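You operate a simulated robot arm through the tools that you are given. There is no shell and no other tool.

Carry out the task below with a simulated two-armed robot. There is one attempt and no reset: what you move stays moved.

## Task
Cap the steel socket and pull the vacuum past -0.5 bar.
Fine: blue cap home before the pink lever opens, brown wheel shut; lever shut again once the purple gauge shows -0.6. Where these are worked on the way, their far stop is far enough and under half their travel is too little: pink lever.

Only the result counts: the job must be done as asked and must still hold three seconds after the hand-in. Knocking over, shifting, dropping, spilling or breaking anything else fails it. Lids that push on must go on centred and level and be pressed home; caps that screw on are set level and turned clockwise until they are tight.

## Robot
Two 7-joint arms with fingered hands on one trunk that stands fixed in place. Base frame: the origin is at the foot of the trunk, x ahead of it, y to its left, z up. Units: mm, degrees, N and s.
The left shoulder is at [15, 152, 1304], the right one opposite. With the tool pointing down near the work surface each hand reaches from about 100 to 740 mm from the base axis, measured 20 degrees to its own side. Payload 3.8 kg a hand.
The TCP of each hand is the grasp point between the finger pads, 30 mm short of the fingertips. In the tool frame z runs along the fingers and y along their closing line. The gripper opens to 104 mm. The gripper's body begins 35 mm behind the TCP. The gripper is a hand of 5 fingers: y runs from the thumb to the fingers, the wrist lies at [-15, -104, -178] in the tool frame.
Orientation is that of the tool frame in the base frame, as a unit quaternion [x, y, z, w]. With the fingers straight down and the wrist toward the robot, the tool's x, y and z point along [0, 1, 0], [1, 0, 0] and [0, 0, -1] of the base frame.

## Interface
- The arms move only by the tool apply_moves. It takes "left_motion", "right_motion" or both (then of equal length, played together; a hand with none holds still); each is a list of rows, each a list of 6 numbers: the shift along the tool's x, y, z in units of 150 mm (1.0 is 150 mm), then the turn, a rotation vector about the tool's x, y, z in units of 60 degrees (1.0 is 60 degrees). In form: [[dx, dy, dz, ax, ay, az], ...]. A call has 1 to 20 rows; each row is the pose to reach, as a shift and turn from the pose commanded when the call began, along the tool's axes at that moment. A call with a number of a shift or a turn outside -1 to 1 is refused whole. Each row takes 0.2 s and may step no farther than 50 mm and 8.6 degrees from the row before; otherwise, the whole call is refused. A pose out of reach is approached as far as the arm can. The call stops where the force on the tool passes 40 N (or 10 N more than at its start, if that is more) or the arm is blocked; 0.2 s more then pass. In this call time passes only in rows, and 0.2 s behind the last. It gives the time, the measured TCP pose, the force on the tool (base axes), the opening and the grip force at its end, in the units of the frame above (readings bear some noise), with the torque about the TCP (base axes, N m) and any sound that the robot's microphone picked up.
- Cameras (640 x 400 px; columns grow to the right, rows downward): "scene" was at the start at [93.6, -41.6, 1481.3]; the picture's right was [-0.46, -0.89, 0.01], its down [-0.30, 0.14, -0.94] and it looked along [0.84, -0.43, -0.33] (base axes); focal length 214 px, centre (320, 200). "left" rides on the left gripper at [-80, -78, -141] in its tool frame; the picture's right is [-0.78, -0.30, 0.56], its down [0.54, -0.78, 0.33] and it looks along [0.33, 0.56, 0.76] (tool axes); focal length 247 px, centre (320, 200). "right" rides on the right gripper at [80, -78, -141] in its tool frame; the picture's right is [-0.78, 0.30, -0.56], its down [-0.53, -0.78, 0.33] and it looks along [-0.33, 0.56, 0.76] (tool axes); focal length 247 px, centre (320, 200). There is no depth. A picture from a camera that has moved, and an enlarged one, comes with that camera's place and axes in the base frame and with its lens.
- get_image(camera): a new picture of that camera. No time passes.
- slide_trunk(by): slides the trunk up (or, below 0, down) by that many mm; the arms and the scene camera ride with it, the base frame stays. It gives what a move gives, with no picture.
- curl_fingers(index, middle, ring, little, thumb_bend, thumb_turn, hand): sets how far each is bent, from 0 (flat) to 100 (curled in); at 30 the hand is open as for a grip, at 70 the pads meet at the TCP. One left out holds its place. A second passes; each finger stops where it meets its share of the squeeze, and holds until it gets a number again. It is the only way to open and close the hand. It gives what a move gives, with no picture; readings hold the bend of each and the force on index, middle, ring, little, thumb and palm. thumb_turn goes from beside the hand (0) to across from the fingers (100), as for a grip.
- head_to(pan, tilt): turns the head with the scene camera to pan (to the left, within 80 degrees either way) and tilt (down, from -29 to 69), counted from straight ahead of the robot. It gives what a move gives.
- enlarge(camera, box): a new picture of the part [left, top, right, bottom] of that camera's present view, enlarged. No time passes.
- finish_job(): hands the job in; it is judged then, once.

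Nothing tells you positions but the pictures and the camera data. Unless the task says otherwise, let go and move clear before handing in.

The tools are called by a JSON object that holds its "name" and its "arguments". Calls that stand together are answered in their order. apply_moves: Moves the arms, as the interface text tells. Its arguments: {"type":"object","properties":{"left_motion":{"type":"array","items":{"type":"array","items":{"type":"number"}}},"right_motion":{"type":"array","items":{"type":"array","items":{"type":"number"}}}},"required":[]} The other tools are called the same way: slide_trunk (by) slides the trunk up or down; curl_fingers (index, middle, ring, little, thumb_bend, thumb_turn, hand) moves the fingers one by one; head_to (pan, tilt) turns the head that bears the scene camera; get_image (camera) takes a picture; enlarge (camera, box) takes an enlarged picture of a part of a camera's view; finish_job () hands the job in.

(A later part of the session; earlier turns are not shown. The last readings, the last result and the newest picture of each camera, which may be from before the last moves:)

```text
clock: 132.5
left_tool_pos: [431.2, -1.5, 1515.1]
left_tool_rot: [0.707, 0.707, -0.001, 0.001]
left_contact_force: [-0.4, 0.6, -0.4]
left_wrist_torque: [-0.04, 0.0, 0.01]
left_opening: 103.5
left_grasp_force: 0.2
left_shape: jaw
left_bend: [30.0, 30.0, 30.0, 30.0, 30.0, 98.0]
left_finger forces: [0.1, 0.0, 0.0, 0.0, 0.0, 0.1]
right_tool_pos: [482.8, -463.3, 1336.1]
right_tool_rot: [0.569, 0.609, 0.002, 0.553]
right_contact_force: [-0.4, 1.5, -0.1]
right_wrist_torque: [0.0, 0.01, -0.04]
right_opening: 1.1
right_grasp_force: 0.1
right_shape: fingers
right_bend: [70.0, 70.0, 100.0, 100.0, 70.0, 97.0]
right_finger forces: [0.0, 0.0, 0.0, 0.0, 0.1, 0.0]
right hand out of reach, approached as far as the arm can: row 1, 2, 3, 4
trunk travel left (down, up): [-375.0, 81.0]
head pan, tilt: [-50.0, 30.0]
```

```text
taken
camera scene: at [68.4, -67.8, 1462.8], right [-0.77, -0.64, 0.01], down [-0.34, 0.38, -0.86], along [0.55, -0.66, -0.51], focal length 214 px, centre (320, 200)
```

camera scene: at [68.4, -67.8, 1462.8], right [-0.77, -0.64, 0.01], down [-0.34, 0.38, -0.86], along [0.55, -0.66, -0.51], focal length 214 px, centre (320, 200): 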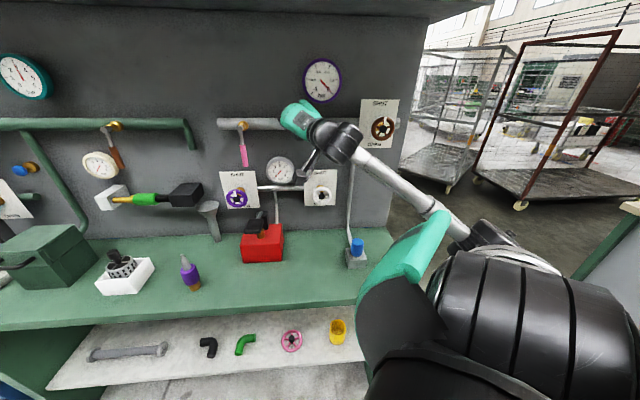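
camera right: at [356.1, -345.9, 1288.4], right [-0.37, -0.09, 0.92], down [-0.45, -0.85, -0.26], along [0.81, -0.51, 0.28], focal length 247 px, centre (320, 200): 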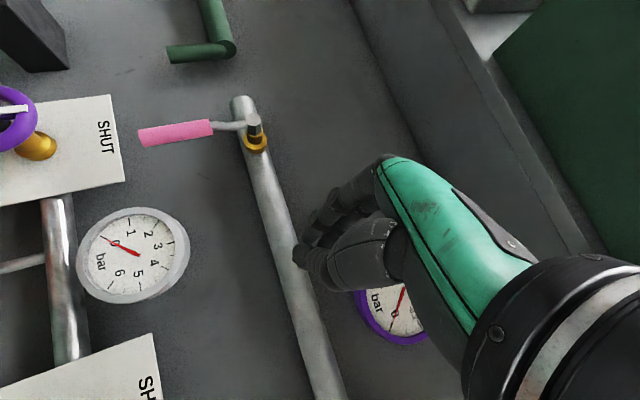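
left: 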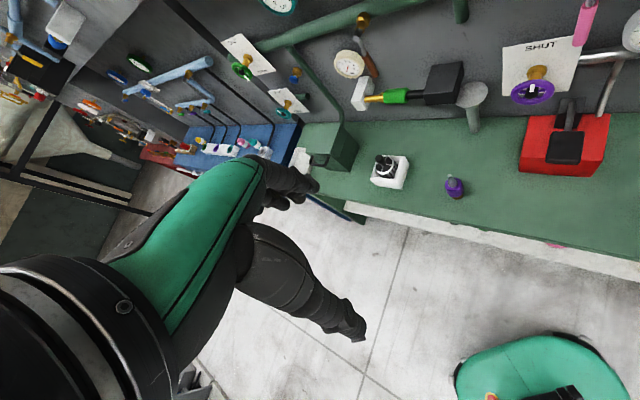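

That orientation can't reach farther left. I'll switch the hand to a 45°-down pitch without roll, which should reach across to the lever.

{"name": "apply_moves", "arguments": {"right_motion": [[0, 0, 0, 0.051, 0.017, 0.113], [0, 0, 0, 0.103, 0.035, 0.225], [0, 0, 0, 0.154, 0.052, 0.338], [0, 0, 0, 0.206, 0.07, 0.45], [0, 0, 0, 0.257, 0.087, 0.563], [0, 0, 0, 0.309, 0.105, 0.675], [0, 0, 0, 0.36, 0.122, 0.788]]}}

{"name": "get_image", "arguments": {"camera": "scene"}}

{"name": "get_image", "arguments": {"camera": "right"}}

```text
clock: 134.1
left_tool_pos: [430.7, -1.6, 1514.4]
left_tool_rot: [0.706, 0.708, -0.001, 0.001]
left_contact_force: [-0.2, 0.8, -0.5]
left_wrist_torque: [-0.02, -0.01, -0.03]
left_opening: 103.8
left_grasp_force: 0.1
left_shape: jaw
left_bend: [30.0, 30.0, 30.0, 30.0, 30.0, 98.0]
left_finger forces: [0.1, 0.0, 0.0, 0.1, 0.0, 0.0]
right_tool_pos: [478.6, -461.0, 1336.4]
right_tool_rot: [0.854, 0.353, 0.147, 0.354]
right_contact_force: [0.0, 0.0, -0.5]
right_wrist_torque: [0.02, 0.0, -0.04]
right_opening: 1.0
right_grasp_force: 0.1
right_shape: fingers
right_bend: [70.0, 70.0, 100.0, 100.0, 70.0, 97.0]
right_finger forces: [0.0, 0.0, 0.0, 0.1, 0.0, 0.1]
right hand out of reach, approached as far as the arm can: row 1, 2, 3, 4, 5
trunk travel left (down, up): [-375.0, 81.0]
head pan, tilt: [-50.0, 30.0]
```

```text
taken
camera scene: at [68.9, -67.5, 1462.8], right [-0.77, -0.64, 0.02], down [-0.34, 0.38, -0.86], along [0.55, -0.66, -0.51], focal length 214 px, centre (320, 200)
```

scene: 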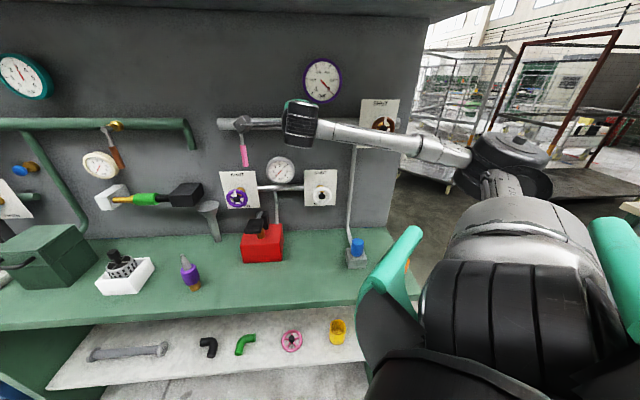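

```text
taken
camera right: at [427.6, -295.0, 1380.8], right [-0.68, -0.42, 0.6], down [-0.6, -0.16, -0.79], along [0.42, -0.89, -0.14], focal length 247 px, centre (320, 200)
```

right: 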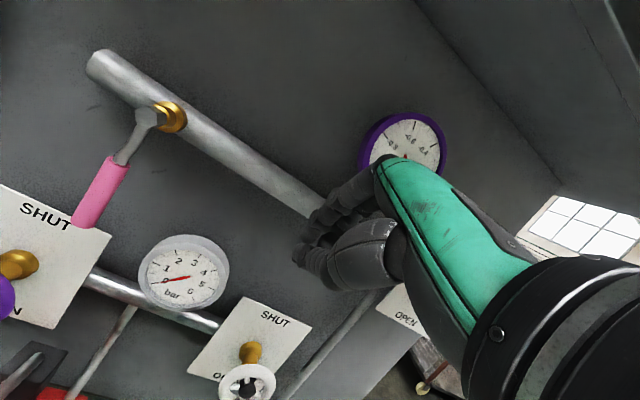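

This pose is reachable. Moving left in front of the lever.

{"name": "apply_moves", "arguments": {"right_motion": [[0.25, -0.03, 0.04, 0, 0, 0], [0.5, -0.06, 0.08, 0, 0, 0], [0.76, -0.094, 0.122, 0, 0, 0]]}}

{"name": "apply_moves", "arguments": {"right_motion": [[0.25, -0.03, 0.04, 0, 0, 0], [0.5, -0.06, 0.08, 0, 0, 0], [0.76, -0.094, 0.122, 0, 0, 0]]}}

{"name": "get_image", "arguments": {"camera": "right"}}

{"name": "get_image", "arguments": {"camera": "scene"}}

```text
clock: 134.9
left_tool_pos: [433.0, -0.4, 1514.0]
left_tool_rot: [0.706, 0.708, -0.001, 0.0]
left_contact_force: [0.6, 0.0, 0.4]
left_wrist_torque: [-0.02, 0.05, -0.01]
left_opening: 103.7
left_grasp_force: 0.0
left_shape: jaw
left_bend: [30.0, 30.0, 30.0, 30.0, 30.0, 98.0]
left_finger forces: [0.0, 0.0, 0.0, 0.0, 0.0, 0.0]
right_tool_pos: [562.4, -382.8, 1311.3]
right_tool_rot: [0.854, 0.353, 0.146, 0.354]
right_contact_force: [0.6, 0.1, 0.2]
right_wrist_torque: [0.02, 0.02, 0.01]
right_opening: 1.0
right_grasp_force: 0.1
right_shape: fingers
right_bend: [70.0, 70.0, 100.0, 100.0, 70.0, 97.0]
right_finger forces: [0.1, 0.1, 0.1, 0.0, 0.0, 0.0]
trunk travel left (down, up): [-375.0, 81.0]
head pan, tilt: [-50.0, 30.0]
```

```text
clock: 135.7
left_tool_pos: [432.7, -0.2, 1513.3]
left_tool_rot: [0.707, 0.707, 0.0, 0.002]
left_contact_force: [0.3, 0.5, -0.1]
left_wrist_torque: [-0.02, 0.0, 0.01]
left_opening: 103.7
left_grasp_force: 0.1
left_shape: jaw
left_bend: [30.0, 30.0, 30.0, 30.0, 30.0, 98.0]
left_finger forces: [0.0, 0.1, 0.0, 0.0, 0.1, 0.1]
right_tool_pos: [643.0, -303.5, 1291.0]
right_tool_rot: [0.853, 0.354, 0.147, 0.354]
right_contact_force: [-0.8, -0.3, 0.5]
right_wrist_torque: [-0.03, -0.02, 0.03]
right_opening: 0.9
right_grasp_force: 0.1
right_shape: fingers
right_bend: [70.0, 70.0, 100.0, 100.0, 70.0, 97.0]
right_finger forces: [0.0, 0.1, 0.0, 0.0, 0.0, 0.0]
trunk travel left (down, up): [-375.0, 81.0]
head pan, tilt: [-50.0, 30.0]
```

```text
taken
camera right: at [591.8, -138.7, 1336.6], right [-0.68, -0.42, 0.6], down [-0.6, -0.16, -0.78], along [0.42, -0.89, -0.14], focal length 247 px, centre (320, 200)
```

right: 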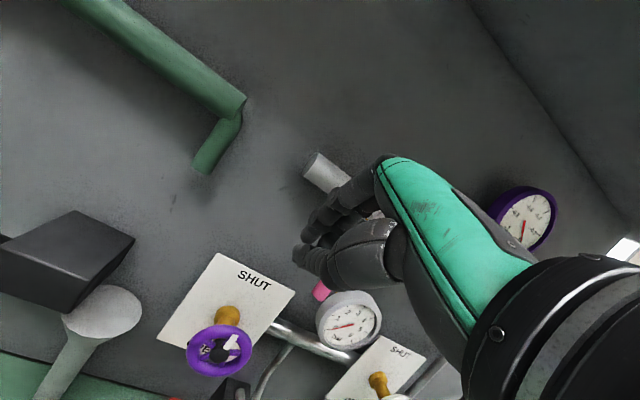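

```text
taken
camera scene: at [69.6, -67.1, 1462.7], right [-0.77, -0.64, 0.02], down [-0.34, 0.38, -0.86], along [0.55, -0.66, -0.51], focal length 214 px, centre (320, 200)
```

scene: 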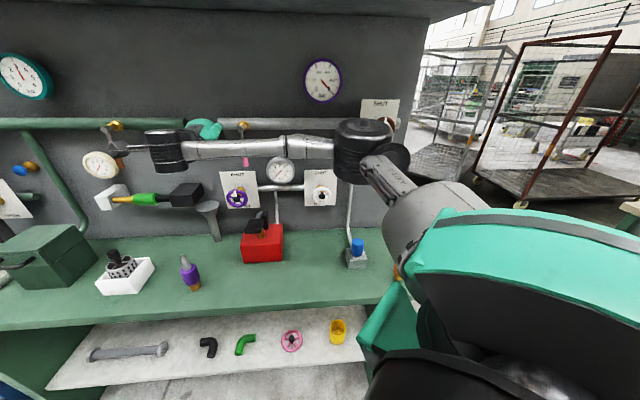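

Positioned left of the lever. I'll advance toward the wall beside the lever.

{"name": "apply_moves", "arguments": {"right_motion": [[0, 0.055, 0.125, 0, 0, 0], [0, 0.11, 0.25, 0, 0, 0], [0, 0.165, 0.37, 0, 0, 0], [0, 0.22, 0.495, 0, 0, 0]]}}

{"name": "get_image", "arguments": {"camera": "right"}}

{"name": "enlarge", "arguments": {"camera": "scene", "box": [130, 90, 290, 190]}}

```text
clock: 136.7
left_tool_pos: [430.7, -1.9, 1513.4]
left_tool_rot: [0.707, 0.708, 0.0, 0.0]
left_contact_force: [0.4, -0.6, 0.4]
left_wrist_torque: [0.0, -0.01, 0.02]
left_opening: 103.6
left_grasp_force: 0.0
left_shape: jaw
left_bend: [30.0, 30.0, 30.0, 30.0, 30.0, 98.0]
left_finger forces: [0.0, 0.0, 0.0, 0.0, 0.1, 0.0]
right_tool_pos: [696.3, -359.8, 1262.1]
right_tool_rot: [0.853, 0.353, 0.147, 0.354]
right_contact_force: [-0.6, 0.3, -0.1]
right_wrist_torque: [-0.03, 0.01, 0.0]
right_opening: 1.2
right_grasp_force: 0.0
right_shape: fingers
right_bend: [70.0, 70.0, 100.0, 100.0, 70.0, 97.0]
right_finger forces: [0.0, 0.0, 0.0, 0.0, 0.0, 0.1]
trunk travel left (down, up): [-375.0, 81.0]
head pan, tilt: [-50.0, 30.0]
```

```text
taken
camera right: at [644.6, -192.6, 1307.1], right [-0.68, -0.42, 0.6], down [-0.6, -0.16, -0.79], along [0.42, -0.89, -0.14], focal length 247 px, centre (320, 200)
```

right: 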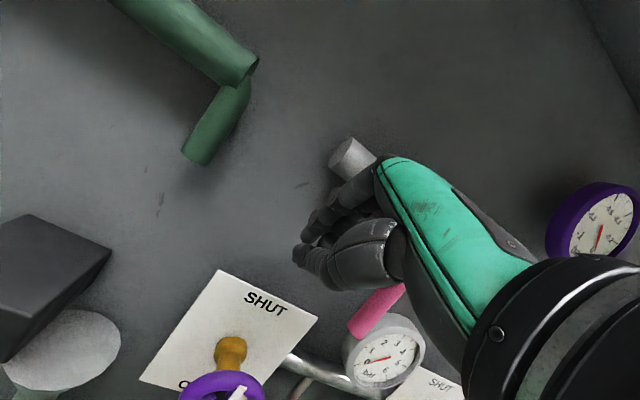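

```text
4.00 times, centred on (210, 140) of scene
camera zoom: at [68.8, -68.8, 1462.7], right [-0.77, -0.64, 0.01], down [-0.34, 0.38, -0.86], along [0.55, -0.66, -0.51], focal length 858 px, centre (760, 440)
```

zoom: 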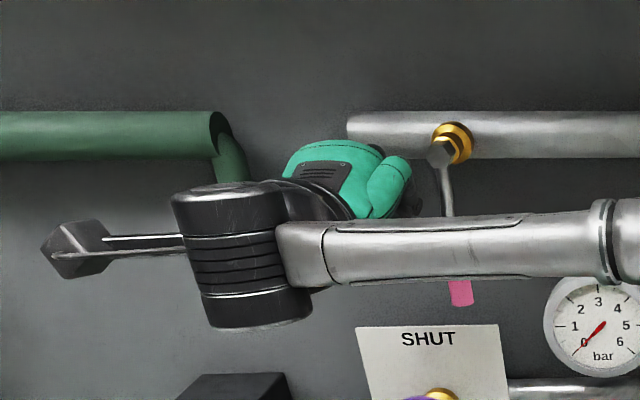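

Clear and level with the grip. I'll nudge the lever to the right gently to see if it moves that way.

{"name": "apply_moves", "arguments": {"right_motion": [[-0.1, 0, 0, 0, 0, 0], [-0.16, 0, 0, 0, 0, 0], [-0.2, 0, 0, 0, 0, 0], [-0.24, 0, 0, 0, 0, 0]]}}

{"name": "get_image", "arguments": {"camera": "right"}}

{"name": "enlarge", "arguments": {"camera": "scene", "box": [130, 90, 290, 190]}}

```text
clock: 137.7
left_tool_pos: [431.2, 1.2, 1515.0]
left_tool_rot: [0.706, 0.708, -0.001, 0.001]
left_contact_force: [0.5, 0.4, -0.7]
left_wrist_torque: [0.02, -0.05, 0.01]
left_opening: 103.7
left_grasp_force: 0.1
left_shape: jaw
left_bend: [30.0, 30.0, 30.0, 30.0, 30.0, 98.0]
left_finger forces: [0.1, 0.0, 0.1, 0.0, 0.1, 0.1]
right_tool_pos: [672.5, -381.4, 1262.1]
right_tool_rot: [0.853, 0.354, 0.147, 0.355]
right_contact_force: [1.7, 8.9, 1.7]
right_wrist_torque: [-0.31, 0.13, -0.32]
right_opening: 0.9
right_grasp_force: 4.4
right_shape: fingers
right_bend: [70.0, 70.0, 100.0, 100.0, 70.0, 97.0]
right_finger forces: [0.0, 0.0, 0.1, 7.6, 0.1, 0.0]
trunk travel left (down, up): [-375.0, 81.0]
head pan, tilt: [-50.0, 30.0]
```

```text
taken
camera right: at [620.3, -213.6, 1307.0], right [-0.68, -0.42, 0.6], down [-0.6, -0.16, -0.79], along [0.43, -0.89, -0.14], focal length 247 px, centre (320, 200)
```

right: 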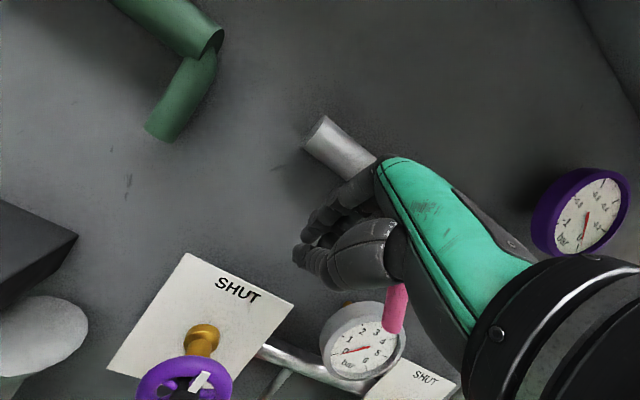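

```text
4.00 times, centred on (210, 140) of scene
camera zoom: at [68.7, -65.4, 1462.9], right [-0.77, -0.64, 0.02], down [-0.34, 0.38, -0.86], along [0.55, -0.66, -0.51], focal length 858 px, centre (760, 440)
```

zoom: 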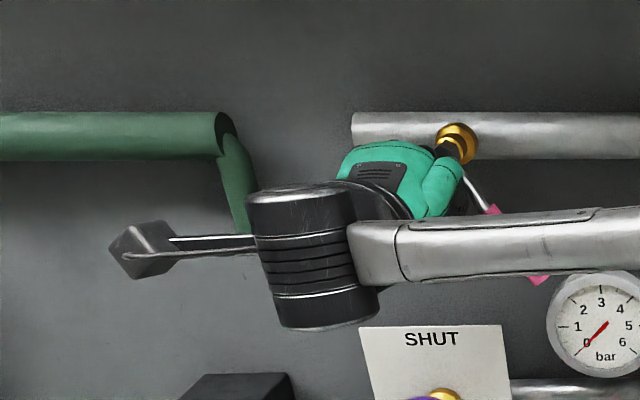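

The lever swings right easily (about 30° now, under half). Checking the purple gauge for any response.

{"name": "enlarge", "arguments": {"camera": "scene", "box": [290, 50, 354, 110]}}

{"name": "enlarge", "arguments": {"camera": "scene", "box": [225, 105, 285, 175]}}

```text
6.67 times, centred on (322, 80) of scene
camera zoom: at [68.7, -65.4, 1462.9], right [-0.77, -0.64, 0.02], down [-0.34, 0.38, -0.86], along [0.55, -0.66, -0.51], focal length 1430 px, centre (307, 1000)
```

zoom: 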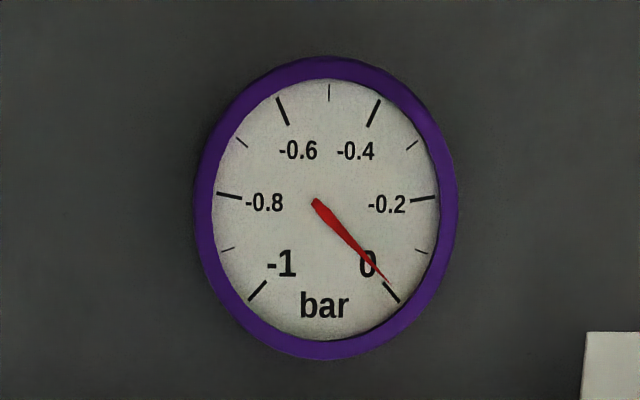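

```text
5.71 times, centred on (255, 140) of scene
camera zoom: at [68.7, -65.4, 1462.9], right [-0.77, -0.64, 0.02], down [-0.34, 0.38, -0.86], along [0.55, -0.66, -0.51], focal length 1226 px, centre (691, 543)
```

zoom: 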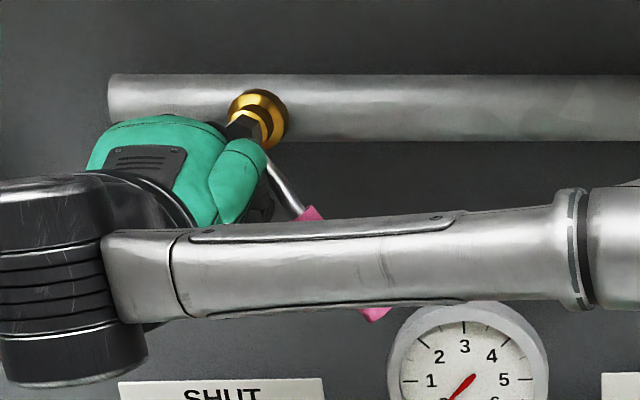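

The needle may have just begun to move. I'll hold still for ~2 s and read it again.

{"name": "apply_moves", "arguments": {"right_motion": [[0, 0, 0, 0, 0, 0], [0, 0, 0, 0, 0, 0], [0, 0, 0, 0, 0, 0], [0, 0, 0, 0, 0, 0], [0, 0, 0, 0, 0, 0], [0, 0, 0, 0, 0, 0], [0, 0, 0, 0, 0, 0], [0, 0, 0, 0, 0, 0], [0, 0, 0, 0, 0, 0], [0, 0, 0, 0, 0, 0]]}}

{"name": "enlarge", "arguments": {"camera": "scene", "box": [290, 50, 354, 110]}}

{"name": "enlarge", "arguments": {"camera": "scene", "box": [344, 238, 370, 262]}}

```text
clock: 139.9
left_tool_pos: [429.9, 0.1, 1515.0]
left_tool_rot: [0.706, 0.708, -0.001, 0.001]
left_contact_force: [0.9, 0.2, -0.1]
left_wrist_torque: [0.03, -0.02, 0.03]
left_opening: 103.8
left_grasp_force: 0.1
left_shape: jaw
left_bend: [30.0, 30.0, 30.0, 30.0, 30.0, 98.0]
left_finger forces: [0.0, 0.1, 0.0, 0.1, 0.0, 0.0]
right_tool_pos: [672.3, -381.5, 1262.0]
right_tool_rot: [0.852, 0.355, 0.148, 0.355]
right_contact_force: [-0.6, 7.2, 1.6]
right_wrist_torque: [-0.27, 0.04, -0.3]
right_opening: 0.8
right_grasp_force: 3.6
right_shape: fingers
right_bend: [70.0, 70.0, 100.0, 100.0, 70.0, 97.0]
right_finger forces: [0.0, 0.1, 0.0, 6.1, 0.0, 0.1]
trunk travel left (down, up): [-375.0, 81.0]
head pan, tilt: [-50.0, 30.0]
```

```text
6.67 times, centred on (322, 80) of scene
camera zoom: at [68.1, -66.0, 1462.9], right [-0.77, -0.64, 0.02], down [-0.34, 0.38, -0.86], along [0.55, -0.66, -0.51], focal length 1430 px, centre (307, 1000)
```

zoom: 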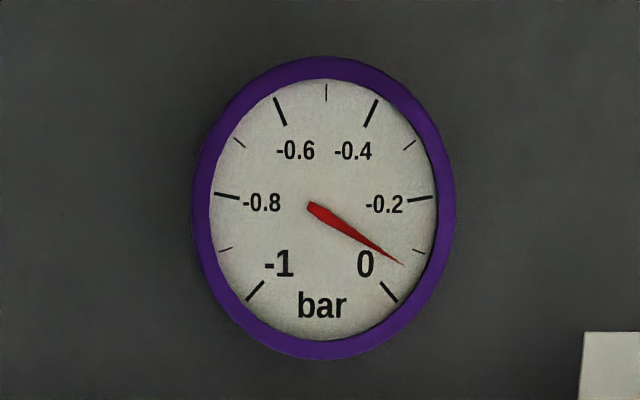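

```text
16.00 times, centred on (357, 250) of scene
camera zoom: at [68.1, -66.0, 1462.9], right [-0.77, -0.64, 0.02], down [-0.34, 0.38, -0.86], along [0.55, -0.66, -0.51], focal length 3432 px, centre (-272, -600)
```

zoom: 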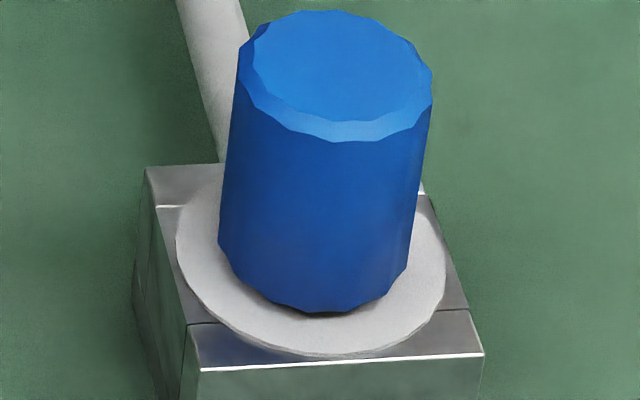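

The gauge is dropping — the system is sealed, so the cap is indeed home. To open past half without bumping the valve hub, I'll drop the hand a little, slide right, and lift the lever from below.

{"name": "apply_moves", "arguments": {"right_motion": [[0, -0.095, 0.095, 0, 0, 0], [0, -0.189, 0.189, 0, 0, 0], [-0.12, -0.189, 0.189, 0, 0, 0], [-0.25, -0.189, 0.189, 0, 0, 0], [-0.38, -0.189, 0.189, 0, 0, 0], [-0.5, -0.189, 0.189, 0, 0, 0]]}}

{"name": "get_image", "arguments": {"camera": "right"}}

{"name": "get_image", "arguments": {"camera": "scene"}}

{"name": "enlarge", "arguments": {"camera": "scene", "box": [290, 50, 354, 110]}}

```text
clock: 141.3
left_tool_pos: [431.0, -1.9, 1513.6]
left_tool_rot: [0.706, 0.708, -0.001, 0.001]
left_contact_force: [-0.2, -0.5, 0.4]
left_wrist_torque: [0.01, -0.03, 0.0]
left_opening: 103.6
left_grasp_force: 0.0
left_shape: jaw
left_bend: [30.0, 30.0, 30.0, 30.0, 30.0, 98.0]
left_finger forces: [0.0, 0.1, 0.0, 0.0, 0.0, 0.0]
right_tool_pos: [618.1, -434.3, 1222.0]
right_tool_rot: [0.853, 0.354, 0.147, 0.354]
right_contact_force: [1.0, 3.8, -1.5]
right_wrist_torque: [-0.27, 0.03, -0.04]
right_opening: 1.1
right_grasp_force: 1.9
right_shape: fingers
right_bend: [70.0, 70.0, 100.0, 100.0, 70.0, 97.0]
right_finger forces: [0.1, 4.0, 0.0, 0.0, 0.1, 0.0]
trunk travel left (down, up): [-375.0, 81.0]
head pan, tilt: [-50.0, 30.0]
```

```text
taken
camera right: at [566.5, -267.8, 1266.5], right [-0.68, -0.42, 0.6], down [-0.6, -0.16, -0.79], along [0.42, -0.89, -0.14], focal length 247 px, centre (320, 200)
```

right: 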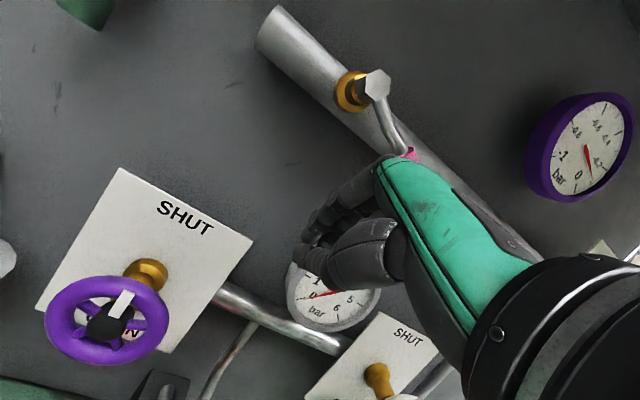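

```text
taken
camera scene: at [68.5, -68.0, 1462.7], right [-0.77, -0.64, 0.01], down [-0.34, 0.38, -0.86], along [0.55, -0.66, -0.51], focal length 214 px, centre (320, 200)
```

scene: 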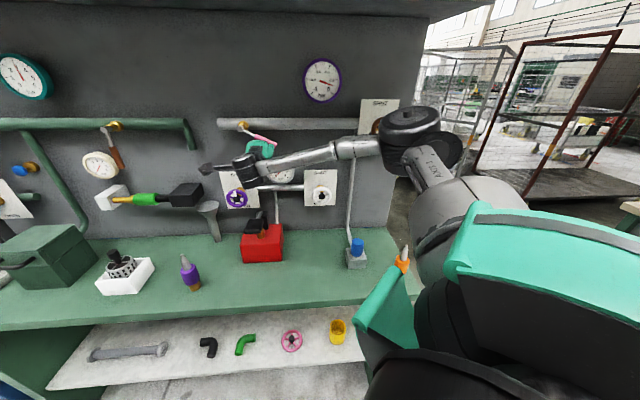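

```text
6.67 times, centred on (322, 80) of scene
camera zoom: at [68.5, -68.0, 1462.7], right [-0.77, -0.64, 0.01], down [-0.34, 0.38, -0.86], along [0.55, -0.66, -0.51], focal length 1430 px, centre (307, 1000)
```

zoom: 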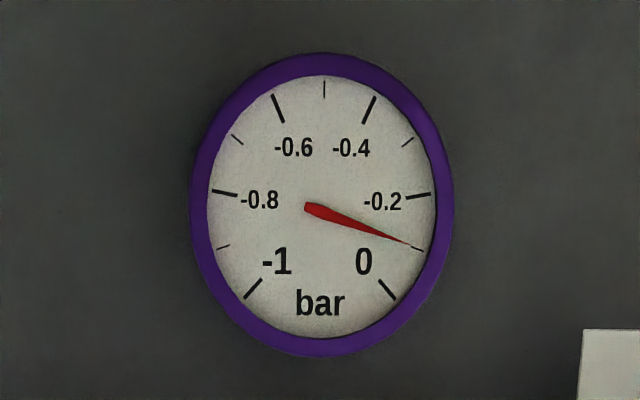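

The lever is at ~65° and the gauge reads about -0.11. I'll lift it up to its far stop.

{"name": "apply_moves", "arguments": {"right_motion": [[0, 0.05, -0.05, 0, 0, 0], [0, 0.1, -0.1, 0, 0, 0], [0, 0.15, -0.15, 0, 0, 0]]}}

{"name": "enlarge", "arguments": {"camera": "scene", "box": [205, 95, 315, 175]}}

{"name": "get_image", "arguments": {"camera": "right"}}

{"name": "enlarge", "arguments": {"camera": "scene", "box": [290, 50, 354, 110]}}

```text
clock: 142.1
left_tool_pos: [429.6, -3.5, 1513.0]
left_tool_rot: [0.707, 0.707, 0.0, 0.001]
left_contact_force: [0.4, 0.3, -1.0]
left_wrist_torque: [0.01, -0.01, -0.02]
left_opening: 103.4
left_grasp_force: 0.0
left_shape: jaw
left_bend: [30.0, 30.0, 30.0, 30.0, 30.0, 98.0]
left_finger forces: [0.1, 0.1, 0.1, 0.1, 0.0, 0.0]
right_tool_pos: [614.5, -438.0, 1247.8]
right_tool_rot: [0.855, 0.354, 0.144, 0.351]
right_contact_force: [-15.9, 5.8, -21.7]
right_wrist_torque: [-0.31, -1.35, -0.13]
right_opening: 1.5
right_grasp_force: 13.5
right_shape: fingers
right_bend: [70.0, 70.0, 100.0, 100.0, 70.0, 97.0]
right_finger forces: [0.0, 26.5, 0.0, 0.1, 0.0, 0.0]
trunk travel left (down, up): [-375.0, 81.0]
head pan, tilt: [-50.0, 30.0]
```

```text
5.00 times, centred on (260, 135) of scene
camera zoom: at [67.1, -69.2, 1462.4], right [-0.77, -0.64, 0.01], down [-0.34, 0.38, -0.86], along [0.55, -0.66, -0.51], focal length 1072 px, centre (620, 525)
```

zoom: 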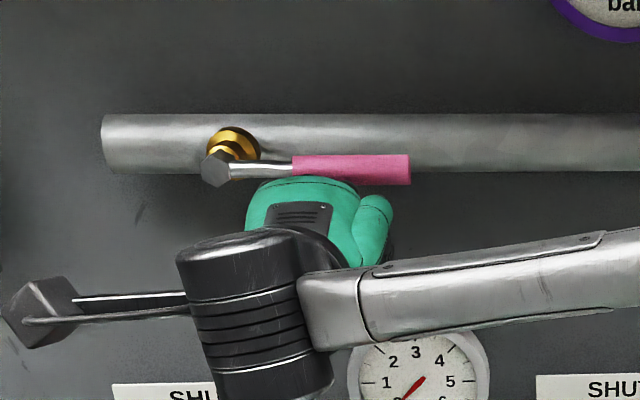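

```text
taken
camera right: at [564.3, -271.7, 1293.8], right [-0.68, -0.42, 0.61], down [-0.61, -0.15, -0.78], along [0.42, -0.89, -0.15], focal length 247 px, centre (320, 200)
```

right: 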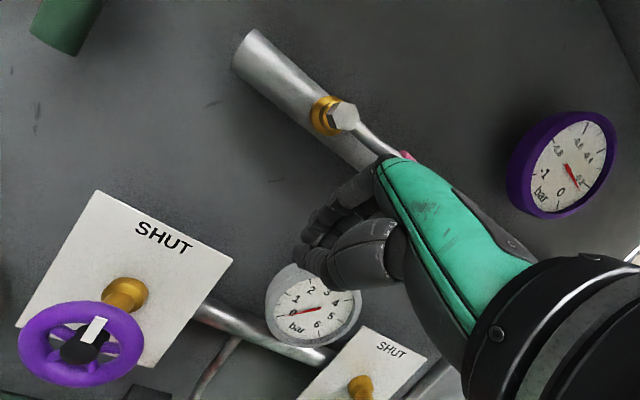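

```text
6.67 times, centred on (322, 80) of scene
camera zoom: at [67.1, -69.2, 1462.4], right [-0.77, -0.64, 0.01], down [-0.34, 0.38, -0.86], along [0.55, -0.66, -0.51], focal length 1430 px, centre (307, 1000)
```

zoom: 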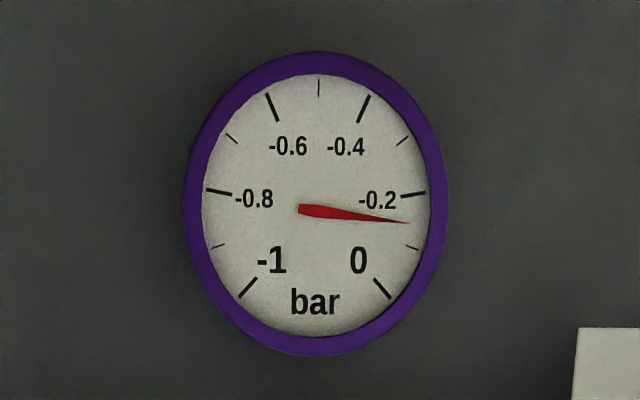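

The lever is at its far (open) stop, parallel to the pipe, and the gauge is at about -0.15 and falling. I'll back the hand out and reposition it above the lever, ready to close it at -0.6.

{"name": "apply_moves", "arguments": {"right_motion": [[0, -0.0707, 0.0707, 0, 0, 0], [0, -0.236, -0.047, 0, 0, 0], [0, -0.448, -0.259, 0, 0, 0], [-0.05, -0.2357, -0.4714, 0, 0, 0], [-0.1, -0.0235, -0.6835, 0, 0, 0], [-0.153, 0.1885, -0.8955, 0, 0, 0], [-0.153, 0.2593, -0.9663, 0, 0, 0]]}}

{"name": "enlarge", "arguments": {"camera": "scene", "box": [290, 50, 354, 110]}}

{"name": "get_image", "arguments": {"camera": "right"}}

{"name": "enlarge", "arguments": {"camera": "scene", "box": [205, 75, 315, 175]}}

```text
clock: 143.7
left_tool_pos: [431.0, -2.5, 1514.0]
left_tool_rot: [0.707, 0.708, -0.001, 0.001]
left_contact_force: [0.2, 0.4, 0.7]
left_wrist_torque: [0.02, 0.01, 0.01]
left_opening: 103.7
left_grasp_force: 0.0
left_shape: jaw
left_bend: [30.0, 30.0, 30.0, 30.0, 30.0, 98.0]
left_finger forces: [0.0, 0.0, 0.0, 0.0, 0.1, 0.1]
right_tool_pos: [549.9, -397.5, 1381.7]
right_tool_rot: [0.853, 0.354, 0.146, 0.354]
right_contact_force: [0.3, -0.2, 0.4]
right_wrist_torque: [-0.01, 0.0, 0.01]
right_opening: 1.0
right_grasp_force: 0.0
right_shape: fingers
right_bend: [70.0, 70.0, 100.0, 100.0, 70.0, 97.0]
right_finger forces: [0.0, 0.1, 0.0, 0.0, 0.0, 0.0]
trunk travel left (down, up): [-375.0, 81.0]
head pan, tilt: [-50.0, 30.0]
```

```text
6.67 times, centred on (322, 80) of scene
camera zoom: at [68.4, -68.0, 1462.7], right [-0.77, -0.64, 0.01], down [-0.34, 0.38, -0.86], along [0.55, -0.66, -0.51], focal length 1430 px, centre (307, 1000)
```

zoom: 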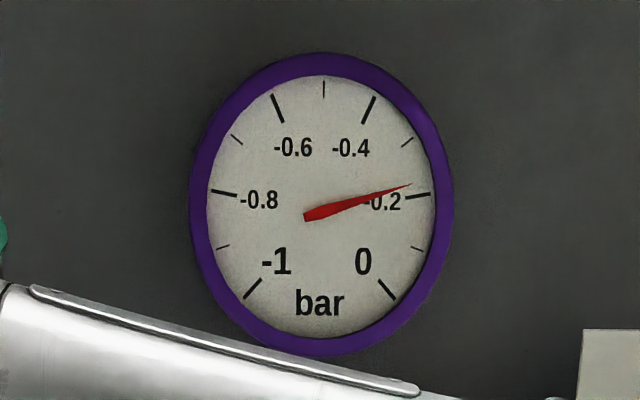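

```text
taken
camera right: at [498.0, -231.4, 1426.5], right [-0.68, -0.42, 0.6], down [-0.6, -0.16, -0.78], along [0.42, -0.89, -0.14], focal length 247 px, centre (320, 200)
```

right: 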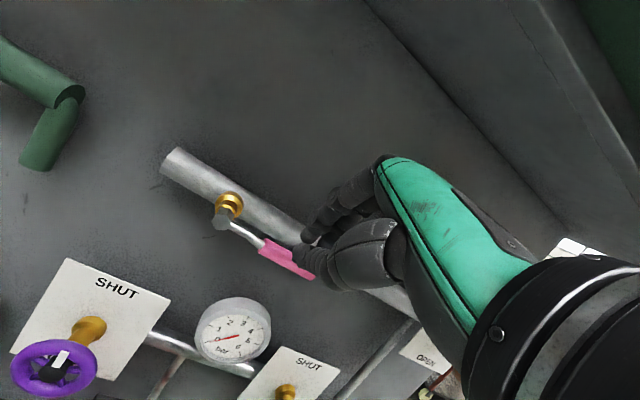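

```text
4.00 times, centred on (260, 125) of scene
camera zoom: at [68.4, -68.0, 1462.7], right [-0.77, -0.64, 0.01], down [-0.34, 0.38, -0.86], along [0.55, -0.66, -0.51], focal length 858 px, centre (560, 500)
```

zoom: 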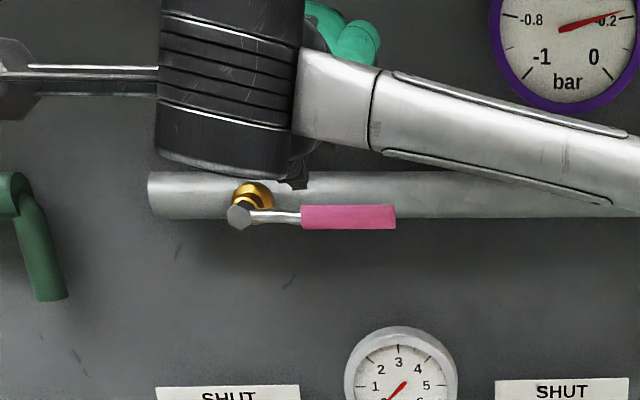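

Lever stays open; gauge is about -0.22. I'll move in above the lever now and wait there.

{"name": "apply_moves", "arguments": {"right_motion": [[-0.02, 0.12, 0.157, 0, 0, 0], [-0.04, 0.24, 0.314, 0, 0, 0], [-0.04, 0.358, 0.4714, 0, 0, 0]]}}

{"name": "get_image", "arguments": {"camera": "right"}}

{"name": "enlarge", "arguments": {"camera": "scene", "box": [205, 75, 315, 175]}}

{"name": "enlarge", "arguments": {"camera": "scene", "box": [290, 50, 354, 110]}}

```text
clock: 144.5
left_tool_pos: [431.3, -3.0, 1514.1]
left_tool_rot: [0.707, 0.708, 0.0, 0.0]
left_contact_force: [-0.8, 0.2, 0.5]
left_wrist_torque: [0.0, 0.0, 0.03]
left_opening: 103.5
left_grasp_force: 0.1
left_shape: jaw
left_bend: [30.0, 30.0, 30.0, 30.0, 30.0, 98.0]
left_finger forces: [0.0, 0.0, 0.0, 0.0, 0.1, 0.0]
right_tool_pos: [608.5, -465.2, 1367.5]
right_tool_rot: [0.853, 0.354, 0.147, 0.354]
right_contact_force: [-0.4, -0.1, -0.1]
right_wrist_torque: [0.0, 0.01, 0.0]
right_opening: 1.2
right_grasp_force: 0.0
right_shape: fingers
right_bend: [70.0, 70.0, 100.0, 100.0, 70.0, 97.0]
right_finger forces: [0.0, 0.1, 0.1, 0.0, 0.0, 0.1]
trunk travel left (down, up): [-375.0, 81.0]
head pan, tilt: [-50.0, 30.0]
```

```text
taken
camera right: at [555.9, -299.0, 1412.1], right [-0.68, -0.42, 0.6], down [-0.6, -0.16, -0.79], along [0.42, -0.89, -0.14], focal length 247 px, centre (320, 200)
```

right: 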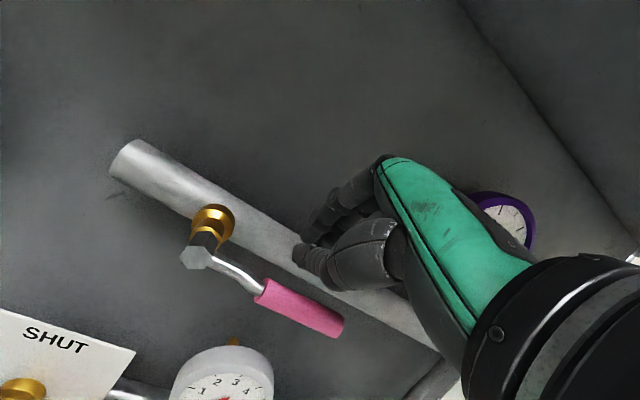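

```text
4.00 times, centred on (260, 125) of scene
camera zoom: at [69.4, -68.7, 1462.6], right [-0.77, -0.64, 0.01], down [-0.34, 0.38, -0.86], along [0.55, -0.66, -0.51], focal length 858 px, centre (560, 500)
```

zoom: 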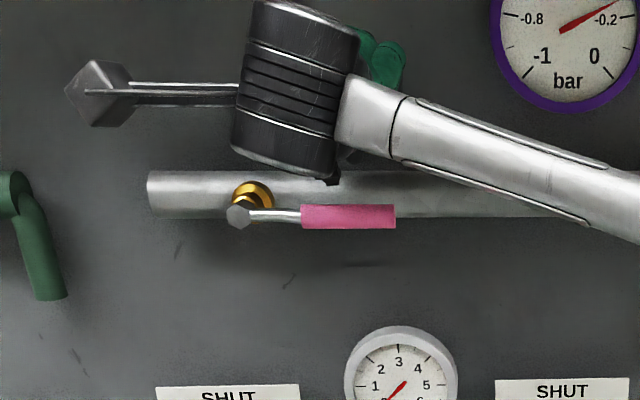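

```text
6.67 times, centred on (322, 80) of scene
camera zoom: at [69.4, -68.7, 1462.6], right [-0.77, -0.64, 0.01], down [-0.34, 0.38, -0.86], along [0.55, -0.66, -0.51], focal length 1430 px, centre (307, 1000)
```

zoom: 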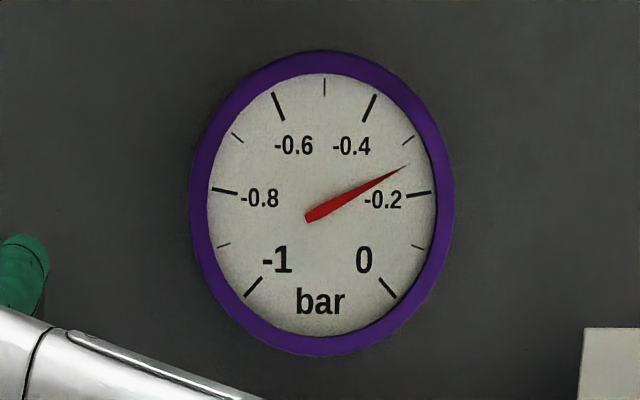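

Hand is poised above the lever; gauge at about -0.25, falling ~0.045 bar/s. Waiting ~4 s.

{"name": "apply_moves", "arguments": {"right_motion": [[0, 0, 0, 0, 0, 0], [0, 0, 0, 0, 0, 0], [0, 0, 0, 0, 0, 0], [0, 0, 0, 0, 0, 0], [0, 0, 0, 0, 0, 0], [0, 0, 0, 0, 0, 0], [0, 0, 0, 0, 0, 0], [0, 0, 0, 0, 0, 0], [0, 0, 0, 0, 0, 0], [0, 0, 0, 0, 0, 0], [0, 0, 0, 0, 0, 0], [0, 0, 0, 0, 0, 0], [0, 0, 0, 0, 0, 0], [0, 0, 0, 0, 0, 0], [0, 0, 0, 0, 0, 0], [0, 0, 0, 0, 0, 0], [0, 0, 0, 0, 0, 0], [0, 0, 0, 0, 0, 0], [0, 0, 0, 0, 0, 0], [0, 0, 0, 0, 0, 0]]}}

{"name": "enlarge", "arguments": {"camera": "scene", "box": [290, 50, 354, 110]}}

```text
clock: 148.7
left_tool_pos: [429.6, -0.8, 1514.2]
left_tool_rot: [0.706, 0.708, -0.001, 0.001]
left_contact_force: [-0.2, 1.2, -0.5]
left_wrist_torque: [0.03, 0.01, -0.02]
left_opening: 103.7
left_grasp_force: 0.0
left_shape: jaw
left_bend: [30.0, 30.0, 30.0, 30.0, 30.0, 98.0]
left_finger forces: [0.0, 0.0, 0.0, 0.1, 0.0, 0.1]
right_tool_pos: [606.6, -465.5, 1367.9]
right_tool_rot: [0.853, 0.354, 0.147, 0.355]
right_contact_force: [0.7, -0.6, -0.2]
right_wrist_torque: [0.0, 0.0, -0.03]
right_opening: 1.2
right_grasp_force: 0.0
right_shape: fingers
right_bend: [70.0, 70.0, 100.0, 100.0, 70.0, 97.0]
right_finger forces: [0.0, 0.0, 0.1, 0.0, 0.0, 0.1]
trunk travel left (down, up): [-375.0, 81.0]
head pan, tilt: [-50.0, 30.0]
```

```text
6.67 times, centred on (322, 80) of scene
camera zoom: at [68.6, -68.3, 1462.7], right [-0.77, -0.64, 0.01], down [-0.34, 0.38, -0.86], along [0.55, -0.66, -0.51], focal length 1430 px, centre (307, 1000)
```

zoom: 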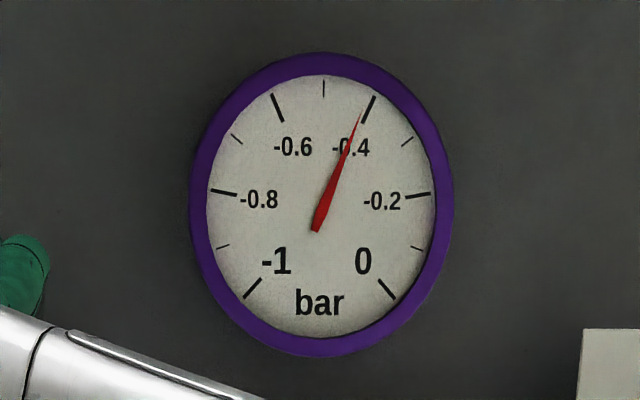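

Gauge ≈ -0.41. Waiting another ~4 s.

{"name": "apply_moves", "arguments": {"right_motion": [[0, 0, 0, 0, 0, 0], [0, 0, 0, 0, 0, 0], [0, 0, 0, 0, 0, 0], [0, 0, 0, 0, 0, 0], [0, 0, 0, 0, 0, 0], [0, 0, 0, 0, 0, 0], [0, 0, 0, 0, 0, 0], [0, 0, 0, 0, 0, 0], [0, 0, 0, 0, 0, 0], [0, 0, 0, 0, 0, 0], [0, 0, 0, 0, 0, 0], [0, 0, 0, 0, 0, 0], [0, 0, 0, 0, 0, 0], [0, 0, 0, 0, 0, 0], [0, 0, 0, 0, 0, 0], [0, 0, 0, 0, 0, 0], [0, 0, 0, 0, 0, 0], [0, 0, 0, 0, 0, 0], [0, 0, 0, 0, 0, 0], [0, 0, 0, 0, 0, 0]]}}

{"name": "enlarge", "arguments": {"camera": "scene", "box": [290, 50, 354, 110]}}

```text
clock: 152.9
left_tool_pos: [430.3, -2.3, 1514.3]
left_tool_rot: [0.706, 0.708, -0.001, 0.001]
left_contact_force: [0.0, -0.1, 0.0]
left_wrist_torque: [-0.03, 0.02, 0.01]
left_opening: 103.8
left_grasp_force: 0.1
left_shape: jaw
left_bend: [30.0, 30.0, 30.0, 30.0, 30.0, 98.0]
left_finger forces: [0.0, 0.0, 0.0, 0.1, 0.1, 0.0]
right_tool_pos: [606.7, -465.7, 1366.3]
right_tool_rot: [0.853, 0.354, 0.148, 0.354]
right_contact_force: [-0.8, -0.3, 0.5]
right_wrist_torque: [-0.02, 0.01, 0.03]
right_opening: 0.9
right_grasp_force: 0.0
right_shape: fingers
right_bend: [70.0, 70.0, 100.0, 100.0, 70.0, 97.0]
right_finger forces: [0.0, 0.0, 0.0, 0.1, 0.0, 0.0]
trunk travel left (down, up): [-375.0, 81.0]
head pan, tilt: [-50.0, 30.0]
```

```text
6.67 times, centred on (322, 80) of scene
camera zoom: at [68.6, -68.3, 1462.7], right [-0.77, -0.64, 0.01], down [-0.34, 0.38, -0.86], along [0.55, -0.66, -0.51], focal length 1430 px, centre (307, 1000)
```

zoom: 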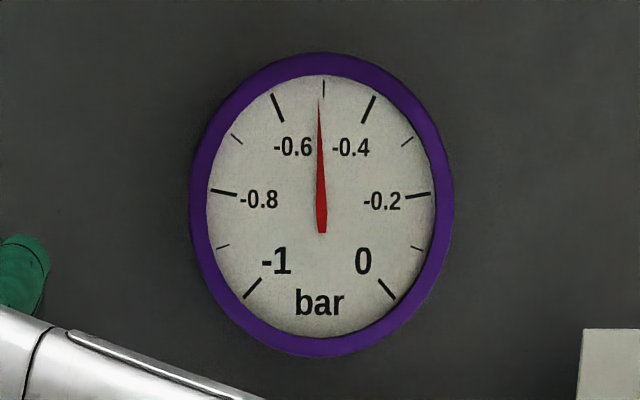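

Gauge ≈ -0.51, slowing down. Waiting further.

{"name": "apply_moves", "arguments": {"right_motion": [[0, 0, 0, 0, 0, 0], [0, 0, 0, 0, 0, 0], [0, 0, 0, 0, 0, 0], [0, 0, 0, 0, 0, 0], [0, 0, 0, 0, 0, 0], [0, 0, 0, 0, 0, 0], [0, 0, 0, 0, 0, 0], [0, 0, 0, 0, 0, 0], [0, 0, 0, 0, 0, 0], [0, 0, 0, 0, 0, 0], [0, 0, 0, 0, 0, 0], [0, 0, 0, 0, 0, 0], [0, 0, 0, 0, 0, 0], [0, 0, 0, 0, 0, 0], [0, 0, 0, 0, 0, 0], [0, 0, 0, 0, 0, 0], [0, 0, 0, 0, 0, 0], [0, 0, 0, 0, 0, 0], [0, 0, 0, 0, 0, 0], [0, 0, 0, 0, 0, 0]]}}

{"name": "enlarge", "arguments": {"camera": "scene", "box": [290, 50, 354, 110]}}

```text
clock: 157.1
left_tool_pos: [431.0, -1.8, 1514.0]
left_tool_rot: [0.706, 0.708, -0.001, 0.0]
left_contact_force: [0.4, 1.2, -0.9]
left_wrist_torque: [0.0, 0.04, 0.0]
left_opening: 103.8
left_grasp_force: 0.1
left_shape: jaw
left_bend: [30.0, 30.0, 30.0, 30.0, 30.0, 98.0]
left_finger forces: [0.0, 0.0, 0.0, 0.0, 0.0, 0.0]
right_tool_pos: [607.4, -466.5, 1368.4]
right_tool_rot: [0.853, 0.354, 0.147, 0.354]
right_contact_force: [0.6, -0.2, 0.7]
right_wrist_torque: [0.02, -0.01, 0.0]
right_opening: 1.0
right_grasp_force: 0.0
right_shape: fingers
right_bend: [70.0, 70.0, 100.0, 100.0, 70.0, 97.0]
right_finger forces: [0.0, 0.1, 0.0, 0.0, 0.0, 0.0]
trunk travel left (down, up): [-375.0, 81.0]
head pan, tilt: [-50.0, 30.0]
```

```text
6.67 times, centred on (322, 80) of scene
camera zoom: at [68.6, -68.3, 1462.7], right [-0.77, -0.64, 0.01], down [-0.34, 0.38, -0.86], along [0.55, -0.66, -0.51], focal length 1430 px, centre (307, 1000)
```

zoom: 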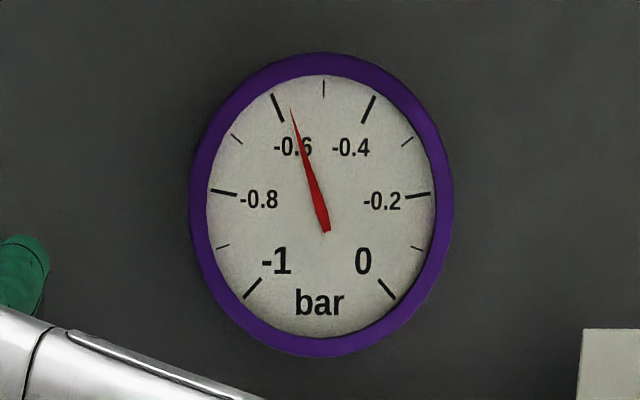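

Gauge ≈ -0.57. A few more seconds.

{"name": "apply_moves", "arguments": {"right_motion": [[0, 0, 0, 0, 0, 0], [0, 0, 0, 0, 0, 0], [0, 0, 0, 0, 0, 0], [0, 0, 0, 0, 0, 0], [0, 0, 0, 0, 0, 0], [0, 0, 0, 0, 0, 0], [0, 0, 0, 0, 0, 0], [0, 0, 0, 0, 0, 0], [0, 0, 0, 0, 0, 0], [0, 0, 0, 0, 0, 0], [0, 0, 0, 0, 0, 0], [0, 0, 0, 0, 0, 0], [0, 0, 0, 0, 0, 0], [0, 0, 0, 0, 0, 0], [0, 0, 0, 0, 0, 0], [0, 0, 0, 0, 0, 0], [0, 0, 0, 0, 0, 0], [0, 0, 0, 0, 0, 0]]}}

{"name": "enlarge", "arguments": {"camera": "scene", "box": [290, 50, 354, 110]}}

```text
clock: 160.9
left_tool_pos: [431.1, -2.1, 1513.3]
left_tool_rot: [0.707, 0.707, -0.001, 0.001]
left_contact_force: [-0.6, 0.4, 0.7]
left_wrist_torque: [0.02, 0.02, -0.02]
left_opening: 103.9
left_grasp_force: 0.0
left_shape: jaw
left_bend: [30.0, 30.0, 30.0, 30.0, 30.0, 98.0]
left_finger forces: [0.1, 0.1, 0.1, 0.0, 0.0, 0.0]
right_tool_pos: [606.4, -465.5, 1367.1]
right_tool_rot: [0.853, 0.353, 0.147, 0.354]
right_contact_force: [-0.4, 0.0, -0.1]
right_wrist_torque: [0.0, -0.02, 0.02]
right_opening: 1.1
right_grasp_force: 0.1
right_shape: fingers
right_bend: [70.0, 70.0, 100.0, 100.0, 70.0, 97.0]
right_finger forces: [0.1, 0.0, 0.0, 0.1, 0.1, 0.0]
trunk travel left (down, up): [-375.0, 81.0]
head pan, tilt: [-50.0, 30.0]
```

```text
6.67 times, centred on (322, 80) of scene
camera zoom: at [68.6, -68.3, 1462.7], right [-0.77, -0.64, 0.01], down [-0.34, 0.38, -0.86], along [0.55, -0.66, -0.51], focal length 1430 px, centre (307, 1000)
```

zoom: 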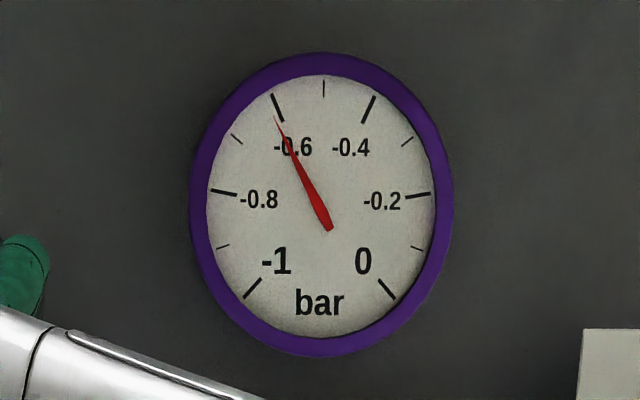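

The gauge has just passed -0.6. Closing the lever now by pressing it down and left along its arc.

{"name": "apply_moves", "arguments": {"right_motion": [[0, -0.08, 0.08, 0, 0, 0], [-0.02, -0.174, 0.174, 0, 0, 0], [-0.027, -0.273, 0.273, 0, 0, 0], [0.013, -0.363, 0.363, 0, 0, 0], [0.08, -0.457, 0.457, 0, 0, 0], [0.187, -0.528, 0.528, 0, 0, 0], [0.307, -0.57, 0.57, 0, 0, 0]]}}

{"name": "get_image", "arguments": {"camera": "right"}}

{"name": "enlarge", "arguments": {"camera": "scene", "box": [205, 85, 315, 185]}}

{"name": "enlarge", "arguments": {"camera": "scene", "box": [290, 50, 354, 110]}}

```text
clock: 162.5
left_tool_pos: [429.5, -2.0, 1515.4]
left_tool_rot: [0.707, 0.707, 0.0, 0.002]
left_contact_force: [-0.4, 0.4, -0.4]
left_wrist_torque: [0.01, 0.05, -0.01]
left_opening: 103.9
left_grasp_force: 0.0
left_shape: jaw
left_bend: [30.0, 30.0, 30.0, 30.0, 30.0, 98.0]
left_finger forces: [0.0, 0.0, 0.1, 0.0, 0.0, 0.0]
right_tool_pos: [638.7, -435.0, 1250.3]
right_tool_rot: [0.854, 0.352, 0.147, 0.354]
right_contact_force: [-4.4, -3.1, 2.8]
right_wrist_torque: [0.16, -0.17, 0.05]
right_opening: 0.4
right_grasp_force: 2.2
right_shape: fingers
right_bend: [70.0, 70.0, 100.0, 100.0, 70.0, 98.0]
right_finger forces: [4.0, 0.0, 0.0, 0.0, 0.3, 0.0]
trunk travel left (down, up): [-375.0, 81.0]
head pan, tilt: [-50.0, 30.0]
```

```text
taken
camera right: at [587.8, -268.3, 1295.2], right [-0.68, -0.42, 0.6], down [-0.6, -0.16, -0.79], along [0.42, -0.9, -0.14], focal length 247 px, centre (320, 200)
```

right: 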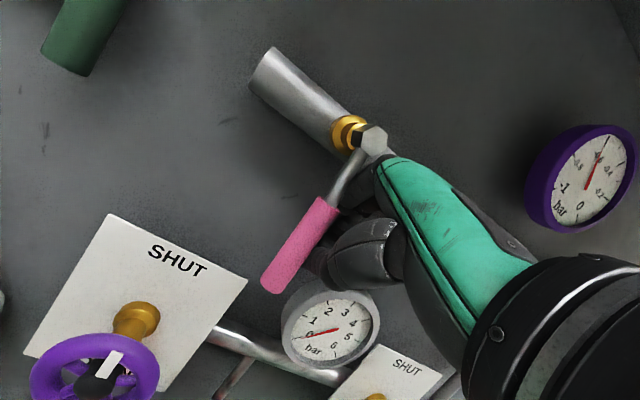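

```text
4.00 times, centred on (260, 135) of scene
camera zoom: at [67.0, -68.5, 1462.8], right [-0.77, -0.64, 0.01], down [-0.34, 0.38, -0.86], along [0.55, -0.66, -0.51], focal length 858 px, centre (560, 460)
```

zoom: 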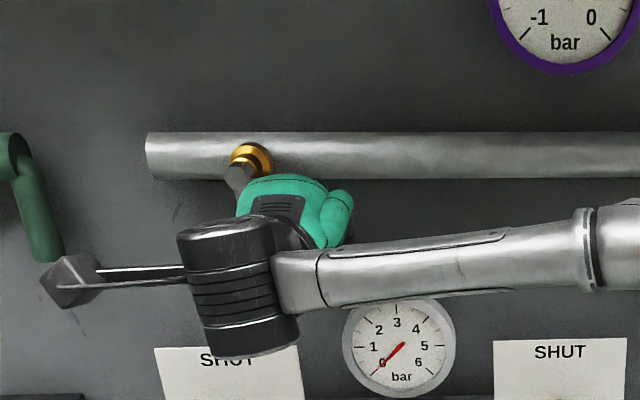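

```text
6.67 times, centred on (322, 80) of scene
camera zoom: at [67.0, -68.5, 1462.8], right [-0.77, -0.64, 0.01], down [-0.34, 0.38, -0.86], along [0.55, -0.66, -0.51], focal length 1430 px, centre (307, 1000)
```

zoom: 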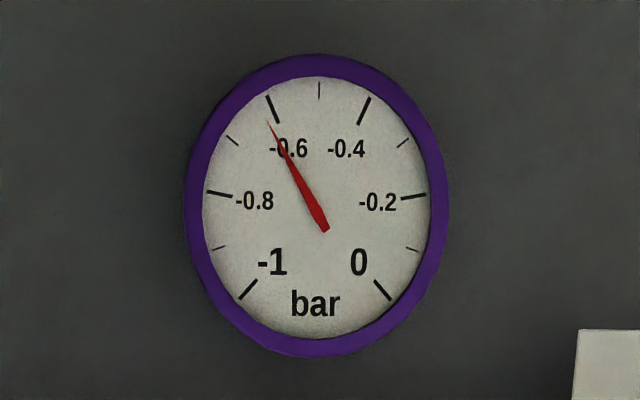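

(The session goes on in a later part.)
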